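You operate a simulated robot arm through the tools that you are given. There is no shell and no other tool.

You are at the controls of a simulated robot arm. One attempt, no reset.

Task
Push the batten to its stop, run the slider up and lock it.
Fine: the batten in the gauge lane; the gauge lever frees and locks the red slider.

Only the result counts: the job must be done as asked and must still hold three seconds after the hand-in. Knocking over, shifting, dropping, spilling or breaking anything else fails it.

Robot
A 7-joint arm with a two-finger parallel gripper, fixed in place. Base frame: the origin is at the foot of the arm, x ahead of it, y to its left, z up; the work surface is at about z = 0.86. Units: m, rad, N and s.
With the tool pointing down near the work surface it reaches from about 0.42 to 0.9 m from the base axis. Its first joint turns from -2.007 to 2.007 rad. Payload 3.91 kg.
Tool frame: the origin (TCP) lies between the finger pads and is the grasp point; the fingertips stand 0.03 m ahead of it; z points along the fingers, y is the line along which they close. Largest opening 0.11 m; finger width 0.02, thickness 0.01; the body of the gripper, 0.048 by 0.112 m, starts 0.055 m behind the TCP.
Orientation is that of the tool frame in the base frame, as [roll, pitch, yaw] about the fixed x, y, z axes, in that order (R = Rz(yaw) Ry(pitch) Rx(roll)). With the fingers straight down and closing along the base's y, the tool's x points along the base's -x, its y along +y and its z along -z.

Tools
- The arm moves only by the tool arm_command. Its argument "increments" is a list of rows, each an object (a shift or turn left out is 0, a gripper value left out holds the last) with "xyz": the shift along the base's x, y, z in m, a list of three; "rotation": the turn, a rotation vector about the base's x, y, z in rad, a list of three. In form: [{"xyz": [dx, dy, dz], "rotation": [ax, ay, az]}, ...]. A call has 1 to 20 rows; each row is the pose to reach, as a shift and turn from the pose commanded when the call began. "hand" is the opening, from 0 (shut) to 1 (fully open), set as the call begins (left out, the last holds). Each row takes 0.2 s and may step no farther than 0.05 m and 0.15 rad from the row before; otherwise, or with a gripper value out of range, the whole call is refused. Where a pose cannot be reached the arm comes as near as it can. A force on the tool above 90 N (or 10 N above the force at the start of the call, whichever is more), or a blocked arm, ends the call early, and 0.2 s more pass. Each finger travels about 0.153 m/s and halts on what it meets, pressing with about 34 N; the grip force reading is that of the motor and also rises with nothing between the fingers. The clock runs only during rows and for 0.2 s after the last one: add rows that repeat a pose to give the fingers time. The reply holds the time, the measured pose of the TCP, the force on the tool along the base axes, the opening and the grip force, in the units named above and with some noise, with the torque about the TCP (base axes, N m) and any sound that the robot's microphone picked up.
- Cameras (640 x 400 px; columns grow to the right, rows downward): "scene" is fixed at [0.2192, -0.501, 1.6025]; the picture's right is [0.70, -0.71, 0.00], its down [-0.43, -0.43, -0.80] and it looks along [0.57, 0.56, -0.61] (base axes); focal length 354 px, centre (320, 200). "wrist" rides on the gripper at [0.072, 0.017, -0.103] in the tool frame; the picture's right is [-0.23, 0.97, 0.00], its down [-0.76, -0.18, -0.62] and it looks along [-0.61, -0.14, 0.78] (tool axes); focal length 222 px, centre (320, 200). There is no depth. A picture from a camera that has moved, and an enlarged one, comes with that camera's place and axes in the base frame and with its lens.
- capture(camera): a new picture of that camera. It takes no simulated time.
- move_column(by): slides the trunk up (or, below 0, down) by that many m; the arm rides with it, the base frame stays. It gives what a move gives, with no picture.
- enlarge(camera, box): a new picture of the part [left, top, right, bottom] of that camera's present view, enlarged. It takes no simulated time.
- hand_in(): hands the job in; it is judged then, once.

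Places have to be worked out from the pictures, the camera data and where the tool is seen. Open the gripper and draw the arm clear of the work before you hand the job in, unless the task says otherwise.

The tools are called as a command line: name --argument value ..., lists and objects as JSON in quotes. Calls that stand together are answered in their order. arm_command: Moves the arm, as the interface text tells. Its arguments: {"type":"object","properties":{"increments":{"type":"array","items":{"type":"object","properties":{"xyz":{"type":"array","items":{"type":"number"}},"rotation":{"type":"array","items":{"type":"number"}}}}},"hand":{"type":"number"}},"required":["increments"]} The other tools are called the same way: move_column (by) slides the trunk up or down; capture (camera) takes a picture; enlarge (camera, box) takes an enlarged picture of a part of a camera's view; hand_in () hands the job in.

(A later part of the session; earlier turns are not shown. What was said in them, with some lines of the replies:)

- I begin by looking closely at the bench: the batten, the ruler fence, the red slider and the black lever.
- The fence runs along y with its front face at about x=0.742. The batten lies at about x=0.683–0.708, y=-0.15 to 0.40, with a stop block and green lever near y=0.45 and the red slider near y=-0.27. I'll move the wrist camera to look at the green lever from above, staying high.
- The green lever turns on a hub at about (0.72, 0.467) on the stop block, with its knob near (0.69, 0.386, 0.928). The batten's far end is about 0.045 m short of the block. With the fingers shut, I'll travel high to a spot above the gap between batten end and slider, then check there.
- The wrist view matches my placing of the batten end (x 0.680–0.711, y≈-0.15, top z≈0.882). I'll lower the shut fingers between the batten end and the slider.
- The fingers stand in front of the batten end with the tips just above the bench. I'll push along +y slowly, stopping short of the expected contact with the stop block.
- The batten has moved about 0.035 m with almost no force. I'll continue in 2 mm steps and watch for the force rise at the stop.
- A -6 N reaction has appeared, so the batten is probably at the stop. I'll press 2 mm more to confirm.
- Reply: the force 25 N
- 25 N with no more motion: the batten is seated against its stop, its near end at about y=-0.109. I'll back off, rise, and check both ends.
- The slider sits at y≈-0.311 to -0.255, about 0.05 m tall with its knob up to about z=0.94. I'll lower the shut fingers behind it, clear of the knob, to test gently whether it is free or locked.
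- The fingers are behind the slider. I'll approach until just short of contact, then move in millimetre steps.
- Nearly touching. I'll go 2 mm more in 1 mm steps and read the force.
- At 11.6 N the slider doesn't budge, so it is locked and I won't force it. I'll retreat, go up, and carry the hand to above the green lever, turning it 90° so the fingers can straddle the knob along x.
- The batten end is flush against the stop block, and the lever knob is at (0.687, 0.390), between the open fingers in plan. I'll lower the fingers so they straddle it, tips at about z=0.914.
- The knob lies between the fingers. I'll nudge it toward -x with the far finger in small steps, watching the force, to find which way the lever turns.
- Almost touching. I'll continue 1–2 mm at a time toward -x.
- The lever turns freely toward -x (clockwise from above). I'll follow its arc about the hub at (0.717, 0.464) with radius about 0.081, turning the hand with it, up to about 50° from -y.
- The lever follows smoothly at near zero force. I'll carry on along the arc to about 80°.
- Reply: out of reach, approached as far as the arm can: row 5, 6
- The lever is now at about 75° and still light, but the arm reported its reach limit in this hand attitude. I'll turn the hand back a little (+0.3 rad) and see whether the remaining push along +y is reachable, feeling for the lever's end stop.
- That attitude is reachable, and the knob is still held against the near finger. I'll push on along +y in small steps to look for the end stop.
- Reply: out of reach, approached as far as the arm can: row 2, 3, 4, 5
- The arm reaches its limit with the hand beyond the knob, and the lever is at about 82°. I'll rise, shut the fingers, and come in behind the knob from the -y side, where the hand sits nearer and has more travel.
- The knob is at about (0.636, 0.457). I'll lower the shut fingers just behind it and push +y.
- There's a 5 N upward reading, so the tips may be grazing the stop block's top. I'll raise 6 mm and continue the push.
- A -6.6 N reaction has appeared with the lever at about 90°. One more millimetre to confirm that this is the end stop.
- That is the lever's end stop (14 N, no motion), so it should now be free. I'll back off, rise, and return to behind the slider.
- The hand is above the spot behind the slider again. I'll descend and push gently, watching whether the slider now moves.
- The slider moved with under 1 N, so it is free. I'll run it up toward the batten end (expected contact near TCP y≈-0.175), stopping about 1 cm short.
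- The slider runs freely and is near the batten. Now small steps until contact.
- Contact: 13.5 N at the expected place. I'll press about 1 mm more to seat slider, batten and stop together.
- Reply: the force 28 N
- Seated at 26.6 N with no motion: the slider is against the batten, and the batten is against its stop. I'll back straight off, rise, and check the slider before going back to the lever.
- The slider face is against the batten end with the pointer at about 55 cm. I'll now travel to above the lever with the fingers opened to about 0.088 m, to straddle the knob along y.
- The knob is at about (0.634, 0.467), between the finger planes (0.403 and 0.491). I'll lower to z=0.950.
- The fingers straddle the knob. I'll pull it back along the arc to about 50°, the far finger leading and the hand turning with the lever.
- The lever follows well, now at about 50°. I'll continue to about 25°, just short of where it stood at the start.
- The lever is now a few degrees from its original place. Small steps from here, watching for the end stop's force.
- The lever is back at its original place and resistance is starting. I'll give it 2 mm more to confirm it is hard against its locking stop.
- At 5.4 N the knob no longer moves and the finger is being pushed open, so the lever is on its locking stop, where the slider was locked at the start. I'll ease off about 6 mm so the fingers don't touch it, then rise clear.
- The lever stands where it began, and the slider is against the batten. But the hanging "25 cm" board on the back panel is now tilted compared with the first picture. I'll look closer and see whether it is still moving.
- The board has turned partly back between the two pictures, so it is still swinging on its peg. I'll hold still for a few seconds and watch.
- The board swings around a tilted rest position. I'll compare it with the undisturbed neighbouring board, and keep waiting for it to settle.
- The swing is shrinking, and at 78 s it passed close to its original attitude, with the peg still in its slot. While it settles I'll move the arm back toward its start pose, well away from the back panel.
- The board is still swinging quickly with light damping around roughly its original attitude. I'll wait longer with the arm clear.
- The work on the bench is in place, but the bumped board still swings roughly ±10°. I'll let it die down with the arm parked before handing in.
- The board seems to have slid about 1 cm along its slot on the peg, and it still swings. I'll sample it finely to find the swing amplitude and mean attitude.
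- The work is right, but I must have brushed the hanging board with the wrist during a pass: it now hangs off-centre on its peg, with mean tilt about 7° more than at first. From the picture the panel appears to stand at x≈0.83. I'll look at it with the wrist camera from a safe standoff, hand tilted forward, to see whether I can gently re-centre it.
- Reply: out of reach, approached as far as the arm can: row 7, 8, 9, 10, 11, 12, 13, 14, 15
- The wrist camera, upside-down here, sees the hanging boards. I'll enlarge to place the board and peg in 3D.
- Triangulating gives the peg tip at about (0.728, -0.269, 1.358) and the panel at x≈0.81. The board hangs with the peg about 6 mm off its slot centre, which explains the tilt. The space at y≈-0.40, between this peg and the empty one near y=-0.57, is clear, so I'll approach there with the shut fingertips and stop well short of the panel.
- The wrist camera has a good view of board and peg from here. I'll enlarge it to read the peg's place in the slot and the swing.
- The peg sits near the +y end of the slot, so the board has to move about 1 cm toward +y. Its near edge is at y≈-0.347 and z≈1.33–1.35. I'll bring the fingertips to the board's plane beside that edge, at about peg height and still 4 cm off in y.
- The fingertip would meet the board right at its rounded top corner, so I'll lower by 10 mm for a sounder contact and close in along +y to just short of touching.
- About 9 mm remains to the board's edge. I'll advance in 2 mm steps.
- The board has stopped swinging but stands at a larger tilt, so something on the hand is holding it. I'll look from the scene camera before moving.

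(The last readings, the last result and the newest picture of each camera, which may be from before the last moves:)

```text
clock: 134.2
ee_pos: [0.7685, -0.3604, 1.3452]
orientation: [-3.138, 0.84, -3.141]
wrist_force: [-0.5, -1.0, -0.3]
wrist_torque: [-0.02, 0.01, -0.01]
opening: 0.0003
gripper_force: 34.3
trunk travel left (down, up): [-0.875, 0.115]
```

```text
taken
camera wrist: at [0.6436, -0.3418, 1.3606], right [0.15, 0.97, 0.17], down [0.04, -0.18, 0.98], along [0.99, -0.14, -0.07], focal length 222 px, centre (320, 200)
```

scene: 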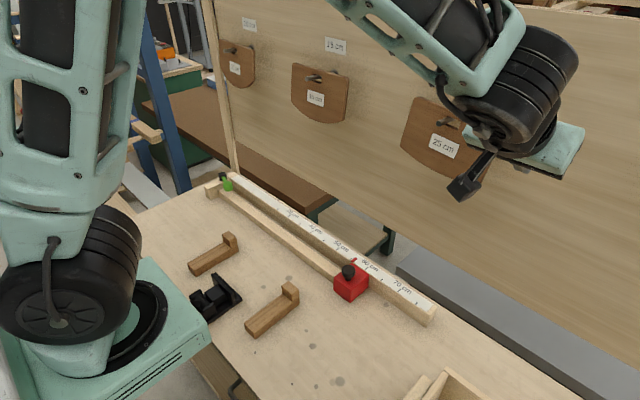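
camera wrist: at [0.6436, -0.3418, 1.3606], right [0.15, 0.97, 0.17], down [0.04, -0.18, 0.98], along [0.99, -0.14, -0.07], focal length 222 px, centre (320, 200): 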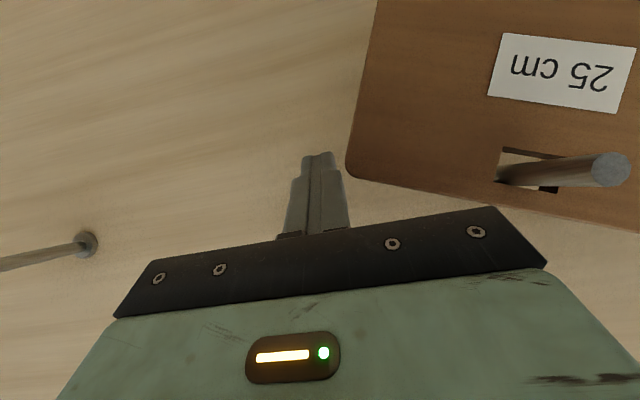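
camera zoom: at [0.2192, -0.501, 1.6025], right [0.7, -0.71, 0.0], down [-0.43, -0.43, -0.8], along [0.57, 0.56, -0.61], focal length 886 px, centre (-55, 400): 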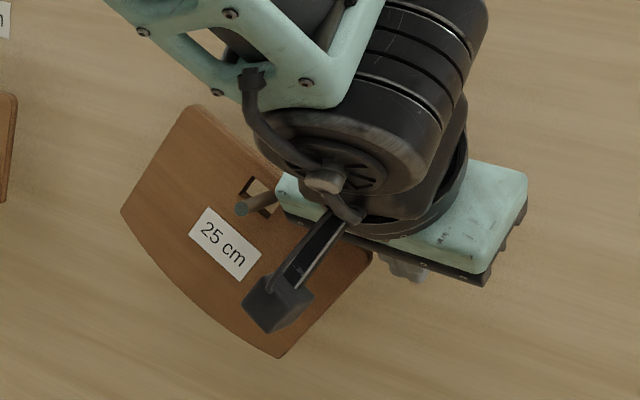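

The finger touches slightly below the peg, so the board tilts as it is pushed, but it also seems to have slid along the peg. I'll ease back slowly so it doesn't swing, then judge its new rest position.

arm_command --hand 0 --increments '[{"xyz": [0, -0.0005, 0]}, {"xyz": [0, -0.001, 0]}, {"xyz": [0, -0.0015, 0]}, {"xyz": [0, -0.002, 0]}, {"xyz": [0, -0.0025, 0]}, {"xyz": [0, -0.003, 0]}, {"xyz": [0, -0.0035, 0]}, {"xyz": [0, -0.004, 0]}, {"xyz": [0, -0.0045, 0]}, {"xyz": [0, -0.005, 0]}, {"xyz": [0, -0.0055, 0]}, {"xyz": [0, -0.006, 0]}, {"xyz": [0, -0.0065, 0]}, {"xyz": [0, -0.007, 0]}, {"xyz": [0, -0.008, 0]}, {"xyz": [0, -0.009, 0]}, {"xyz": [0, -0.01, 0]}, {"xyz": [0, -0.011, 0]}, {"xyz": [0, -0.012, 0]}, {"xyz": [0, -0.013, 0]}]'

capture --camera "wrist"

arm_command --hand 0 --increments '[{"xyz": [0, -0.003, 0]}]'

capture --camera "wrist"

arm_command --hand 0 --increments '[{"xyz": [0, -0.005, 0]}, {"xyz": [0, -0.015, 0]}, {"xyz": [0, -0.03, 0]}, {"xyz": [-0.02, -0.033, 0.004]}, {"xyz": [-0.045, -0.033, 0.008]}, {"xyz": [-0.067, -0.033, 0.012]}]'

enlarge --camera "wrist" --box '[360, 0, 640, 210]'

arm_command --hand 0 --increments '[{"xyz": [0, 0, 0]}]'

enlarge --camera "wrist" --box '[360, 0, 640, 210]'

```text
clock: 138.4
ee_pos: [0.7687, -0.3709, 1.3447]
orientation: [3.141, 0.838, 3.141]
wrist_force: [-0.4, 0.9, 0.3]
wrist_torque: [-0.04, 0.03, 0.03]
opening: 0.0
gripper_force: 34.0
trunk travel left (down, up): [-0.875, 0.115]
```

```text
taken
camera wrist: at [0.6439, -0.3537, 1.3599], right [0.15, 0.97, 0.17], down [0.04, -0.18, 0.98], along [0.99, -0.14, -0.07], focal length 222 px, centre (320, 200)
```

wrist: 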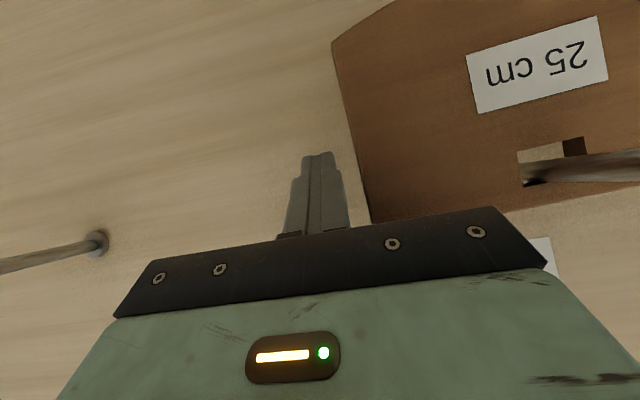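

```text
clock: 138.8
ee_pos: [0.7685, -0.3741, 1.3444]
orientation: [-3.14, 0.839, -3.14]
wrist_force: [0.3, -0.4, -0.4]
wrist_torque: [-0.03, -0.03, -0.02]
opening: 0.0
gripper_force: 33.9
trunk travel left (down, up): [-0.875, 0.115]
```

```text
taken
camera wrist: at [0.6436, -0.3567, 1.3598], right [0.15, 0.97, 0.17], down [0.04, -0.18, 0.98], along [0.99, -0.14, -0.07], focal length 222 px, centre (320, 200)
```

wrist: 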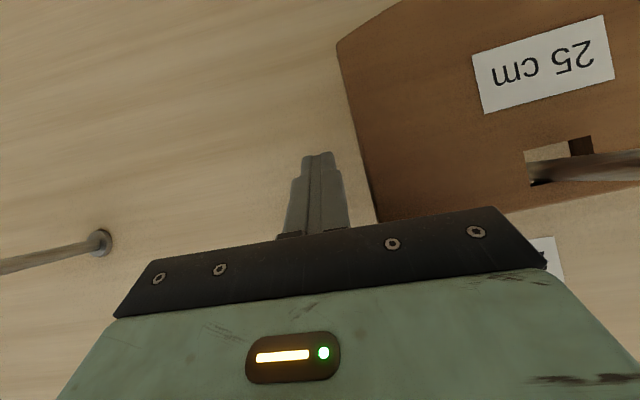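

```text
clock: 140.2
ee_pos: [0.7012, -0.4065, 1.3569]
orientation: [3.141, 0.839, -3.141]
wrist_force: [0.3, 0.6, 0.1]
wrist_torque: [0.02, 0.01, 0.01]
opening: 0.0
gripper_force: 34.0
trunk travel left (down, up): [-0.875, 0.115]
```

```text
1.90 times, centred on (500, 105) of wrist
camera zoom: at [0.5761, -0.3896, 1.3728], right [0.15, 0.97, 0.17], down [0.04, -0.18, 0.98], along [0.99, -0.14, -0.07], focal length 423 px, centre (-23, 381)
```

zoom: 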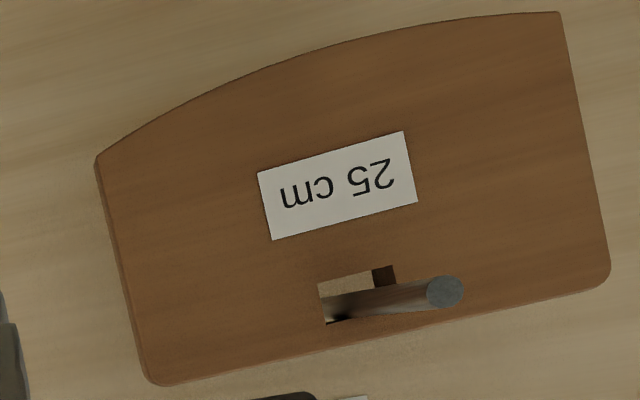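

```text
clock: 140.6
ee_pos: [0.7005, -0.4087, 1.3572]
orientation: [3.141, 0.84, -3.139]
wrist_force: [-0.5, -0.1, 0.2]
wrist_torque: [-0.02, -0.03, -0.02]
opening: 0.0003
gripper_force: 34.3
trunk travel left (down, up): [-0.875, 0.115]
```

```text
1.90 times, centred on (500, 105) of wrist
camera zoom: at [0.5757, -0.3897, 1.3729], right [0.15, 0.97, 0.17], down [0.04, -0.18, 0.98], along [0.99, -0.14, -0.07], focal length 423 px, centre (-23, 381)
```

zoom: 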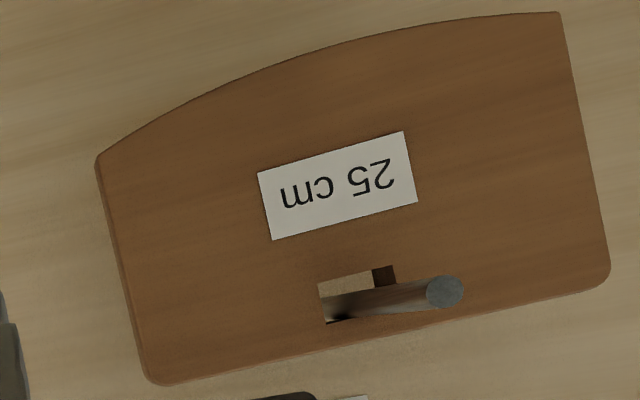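

The board is now completely still and hangs within about 2° of level, nearly centred on its peg. I'll draw the hand straight back from the panel and check with the scene camera.

arm_command --hand 0 --increments '[{"xyz": [-0.03, 0, 0]}, {"xyz": [-0.06, 0, 0]}, {"xyz": [-0.09, 0, 0]}, {"xyz": [-0.12, 0.01, 0]}, {"xyz": [-0.15, 0.03, -0.005]}, {"xyz": [-0.18, 0.05, -0.01]}, {"xyz": [-0.205, 0.075, -0.015]}, {"xyz": [-0.22, 0.095, -0.017]}, {"xyz": [-0.22, 0.095, -0.017]}]'

capture --camera "scene"

enlarge --camera "scene" --box '[380, 60, 520, 200]'

```text
clock: 142.6
ee_pos: [0.4795, -0.312, 1.3402]
orientation: [3.141, 0.84, 3.141]
wrist_force: [0.1, 0.0, -0.2]
wrist_torque: [-0.02, -0.01, 0.0]
opening: 0.0
gripper_force: 34.1
trunk travel left (down, up): [-0.875, 0.115]
```

```text
taken
```

scene: 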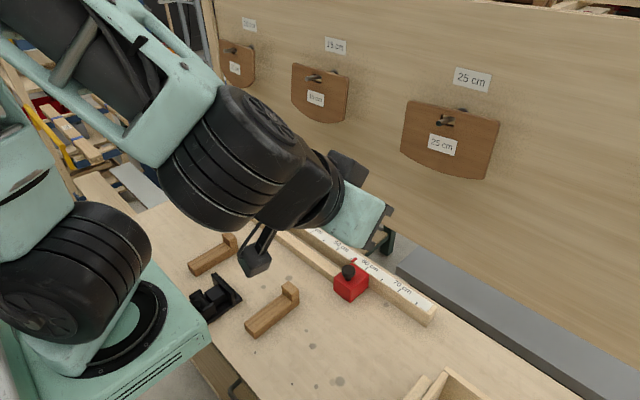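

```text
2.86 times, centred on (450, 130) of scene
camera zoom: at [0.2192, -0.501, 1.6025], right [0.7, -0.71, 0.0], down [-0.43, -0.43, -0.8], along [0.57, 0.56, -0.61], focal length 1013 px, centre (-51, 400)
```

zoom: 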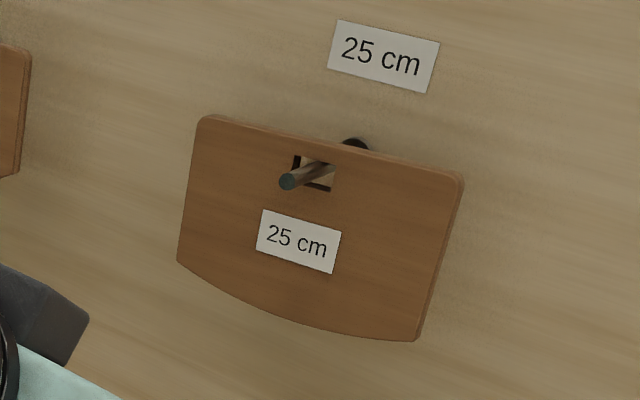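

The board hangs still and close to its first attitude. I'll bring the arm back to the parked pose, untilting on the way, and open the gripper there.

arm_command --hand 0 --increments '[{"xyz": [0, 0.04, -0.004], "rotation": [0, 0.06, 0]}, {"xyz": [0, 0.08, -0.008], "rotation": [0, 0.12, 0]}, {"xyz": [0, 0.12, -0.012], "rotation": [0, 0.18, 0]}, {"xyz": [0, 0.16, -0.016], "rotation": [0, 0.24, 0]}, {"xyz": [0, 0.2, -0.02], "rotation": [0, 0.3, 0]}, {"xyz": [0, 0.24, -0.024], "rotation": [0, 0.36, 0]}, {"xyz": [0, 0.28, -0.028], "rotation": [0, 0.42, 0]}, {"xyz": [0, 0.32, -0.032], "rotation": [0, 0.48, 0]}, {"xyz": [0, 0.36, -0.036], "rotation": [0, 0.54, 0]}, {"xyz": [0, 0.4, -0.04], "rotation": [0, 0.6, 0]}, {"xyz": [0, 0.44, -0.044], "rotation": [0, 0.66, 0]}, {"xyz": [0, 0.48, -0.048], "rotation": [0, 0.72, 0]}, {"xyz": [0, 0.51, -0.05], "rotation": [0, 0.78, 0]}, {"xyz": [0, 0.54, -0.06], "rotation": [0, 0.84, 0]}, {"xyz": [0, 0.54, -0.06], "rotation": [0, 0.84, 0]}]'

arm_command --hand 1 --increments '[{"xyz": [0, 0, 0]}, {"xyz": [0, 0, 0]}, {"xyz": [0, 0, 0]}, {"xyz": [0, 0, 0]}]'

capture --camera "scene"

enlarge --camera "scene" --box '[190, 150, 270, 214]'

enlarge --camera "scene" --box '[290, 230, 410, 330]'

enlarge --camera "scene" --box '[380, 60, 520, 200]'

```text
clock: 145.8
ee_pos: [0.4823, 0.2262, 1.2789]
orientation: [-3.141, -0.001, -3.141]
wrist_force: [0.0, 0.2, 0.3]
wrist_torque: [0.02, 0.0, -0.02]
opening: 0.0001
gripper_force: 34.0
out of reach, approached as far as the arm can: row 1, 2, 3, 4, 5, 6, 7
trunk travel left (down, up): [-0.875, 0.115]
```

```text
clock: 146.8
ee_pos: [0.4828, 0.2259, 1.2801]
orientation: [-3.141, 0.0, 3.14]
wrist_force: [0.2, -0.1, 0.5]
wrist_torque: [0.02, -0.01, 0.0]
opening: 0.1102
gripper_force: 0.1
trunk travel left (down, up): [-0.875, 0.115]
```

```text
taken
```

scene: 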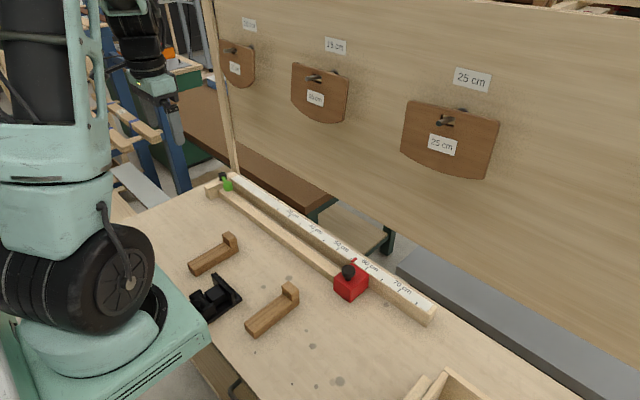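

```text
6.25 times, centred on (230, 182) of scene
camera zoom: at [0.2192, -0.501, 1.6025], right [0.7, -0.71, 0.0], down [-0.43, -0.43, -0.8], along [0.57, 0.56, -0.61], focal length 2216 px, centre (882, 312)
```

zoom: 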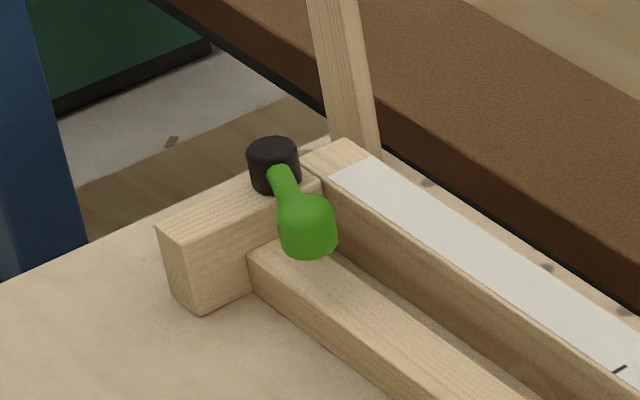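

```text
4.00 times, centred on (350, 280) of scene
camera zoom: at [0.2192, -0.501, 1.6025], right [0.7, -0.71, 0.0], down [-0.43, -0.43, -0.8], along [0.57, 0.56, -0.61], focal length 1418 px, centre (200, -120)
```

zoom: 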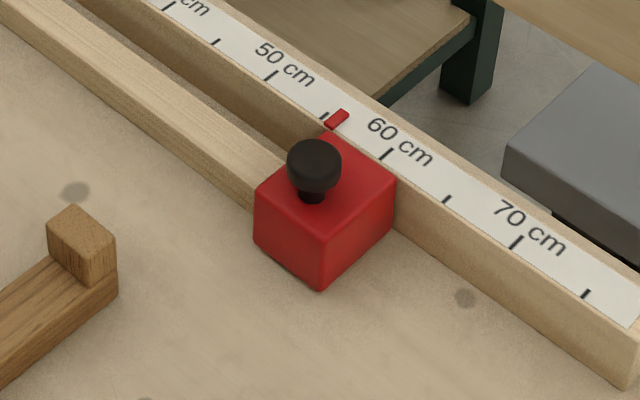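

```text
2.86 times, centred on (450, 130) of scene
camera zoom: at [0.2192, -0.501, 1.6025], right [0.7, -0.71, 0.0], down [-0.43, -0.43, -0.8], along [0.57, 0.56, -0.61], focal length 1013 px, centre (-51, 400)
```

zoom: 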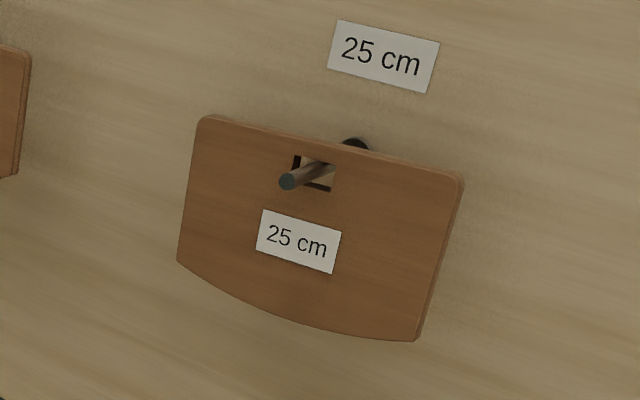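

The batten is against its stop, the slider is against the batten at about 55 cm, and the green lever is back on its locking stop. The hanging board is still and nearly level, and the arm is clear with the gripper open. I'm handing the job in.

hand_in

```text
The job is handed in.
```

The batten, slider and lock are done as asked, but I knocked the hanging "25 cm" board on the back panel along the way. I put it back, but not exactly where it started. The job is handed in, and the tool gave no verdict.

- **Batten:** it is pushed against its stop block. It took 25 N without moving further.
- **Slider:** it was locked at first. I swung the green lever to its other end to free it, then ran the slider up against the batten, where it reads about 55 cm.
- **Lock:** the green lever is back on the stop where it stood when the slider was locked. I did not pull on the slider afterwards to prove it holds.
- **Hanging board:** probably during a pass over the slider, the arm brushed it. It slid about 1 cm along its peg and swung. I nudged it back with the fingertips; it now hangs still, nearly centred and within about 4° of level. I had no close-up of it from before, so I can't confirm it matches its original position. If bumping it counts as shifting something else, that could fail the job.

When I handed in, the arm was parked clear with the gripper open.
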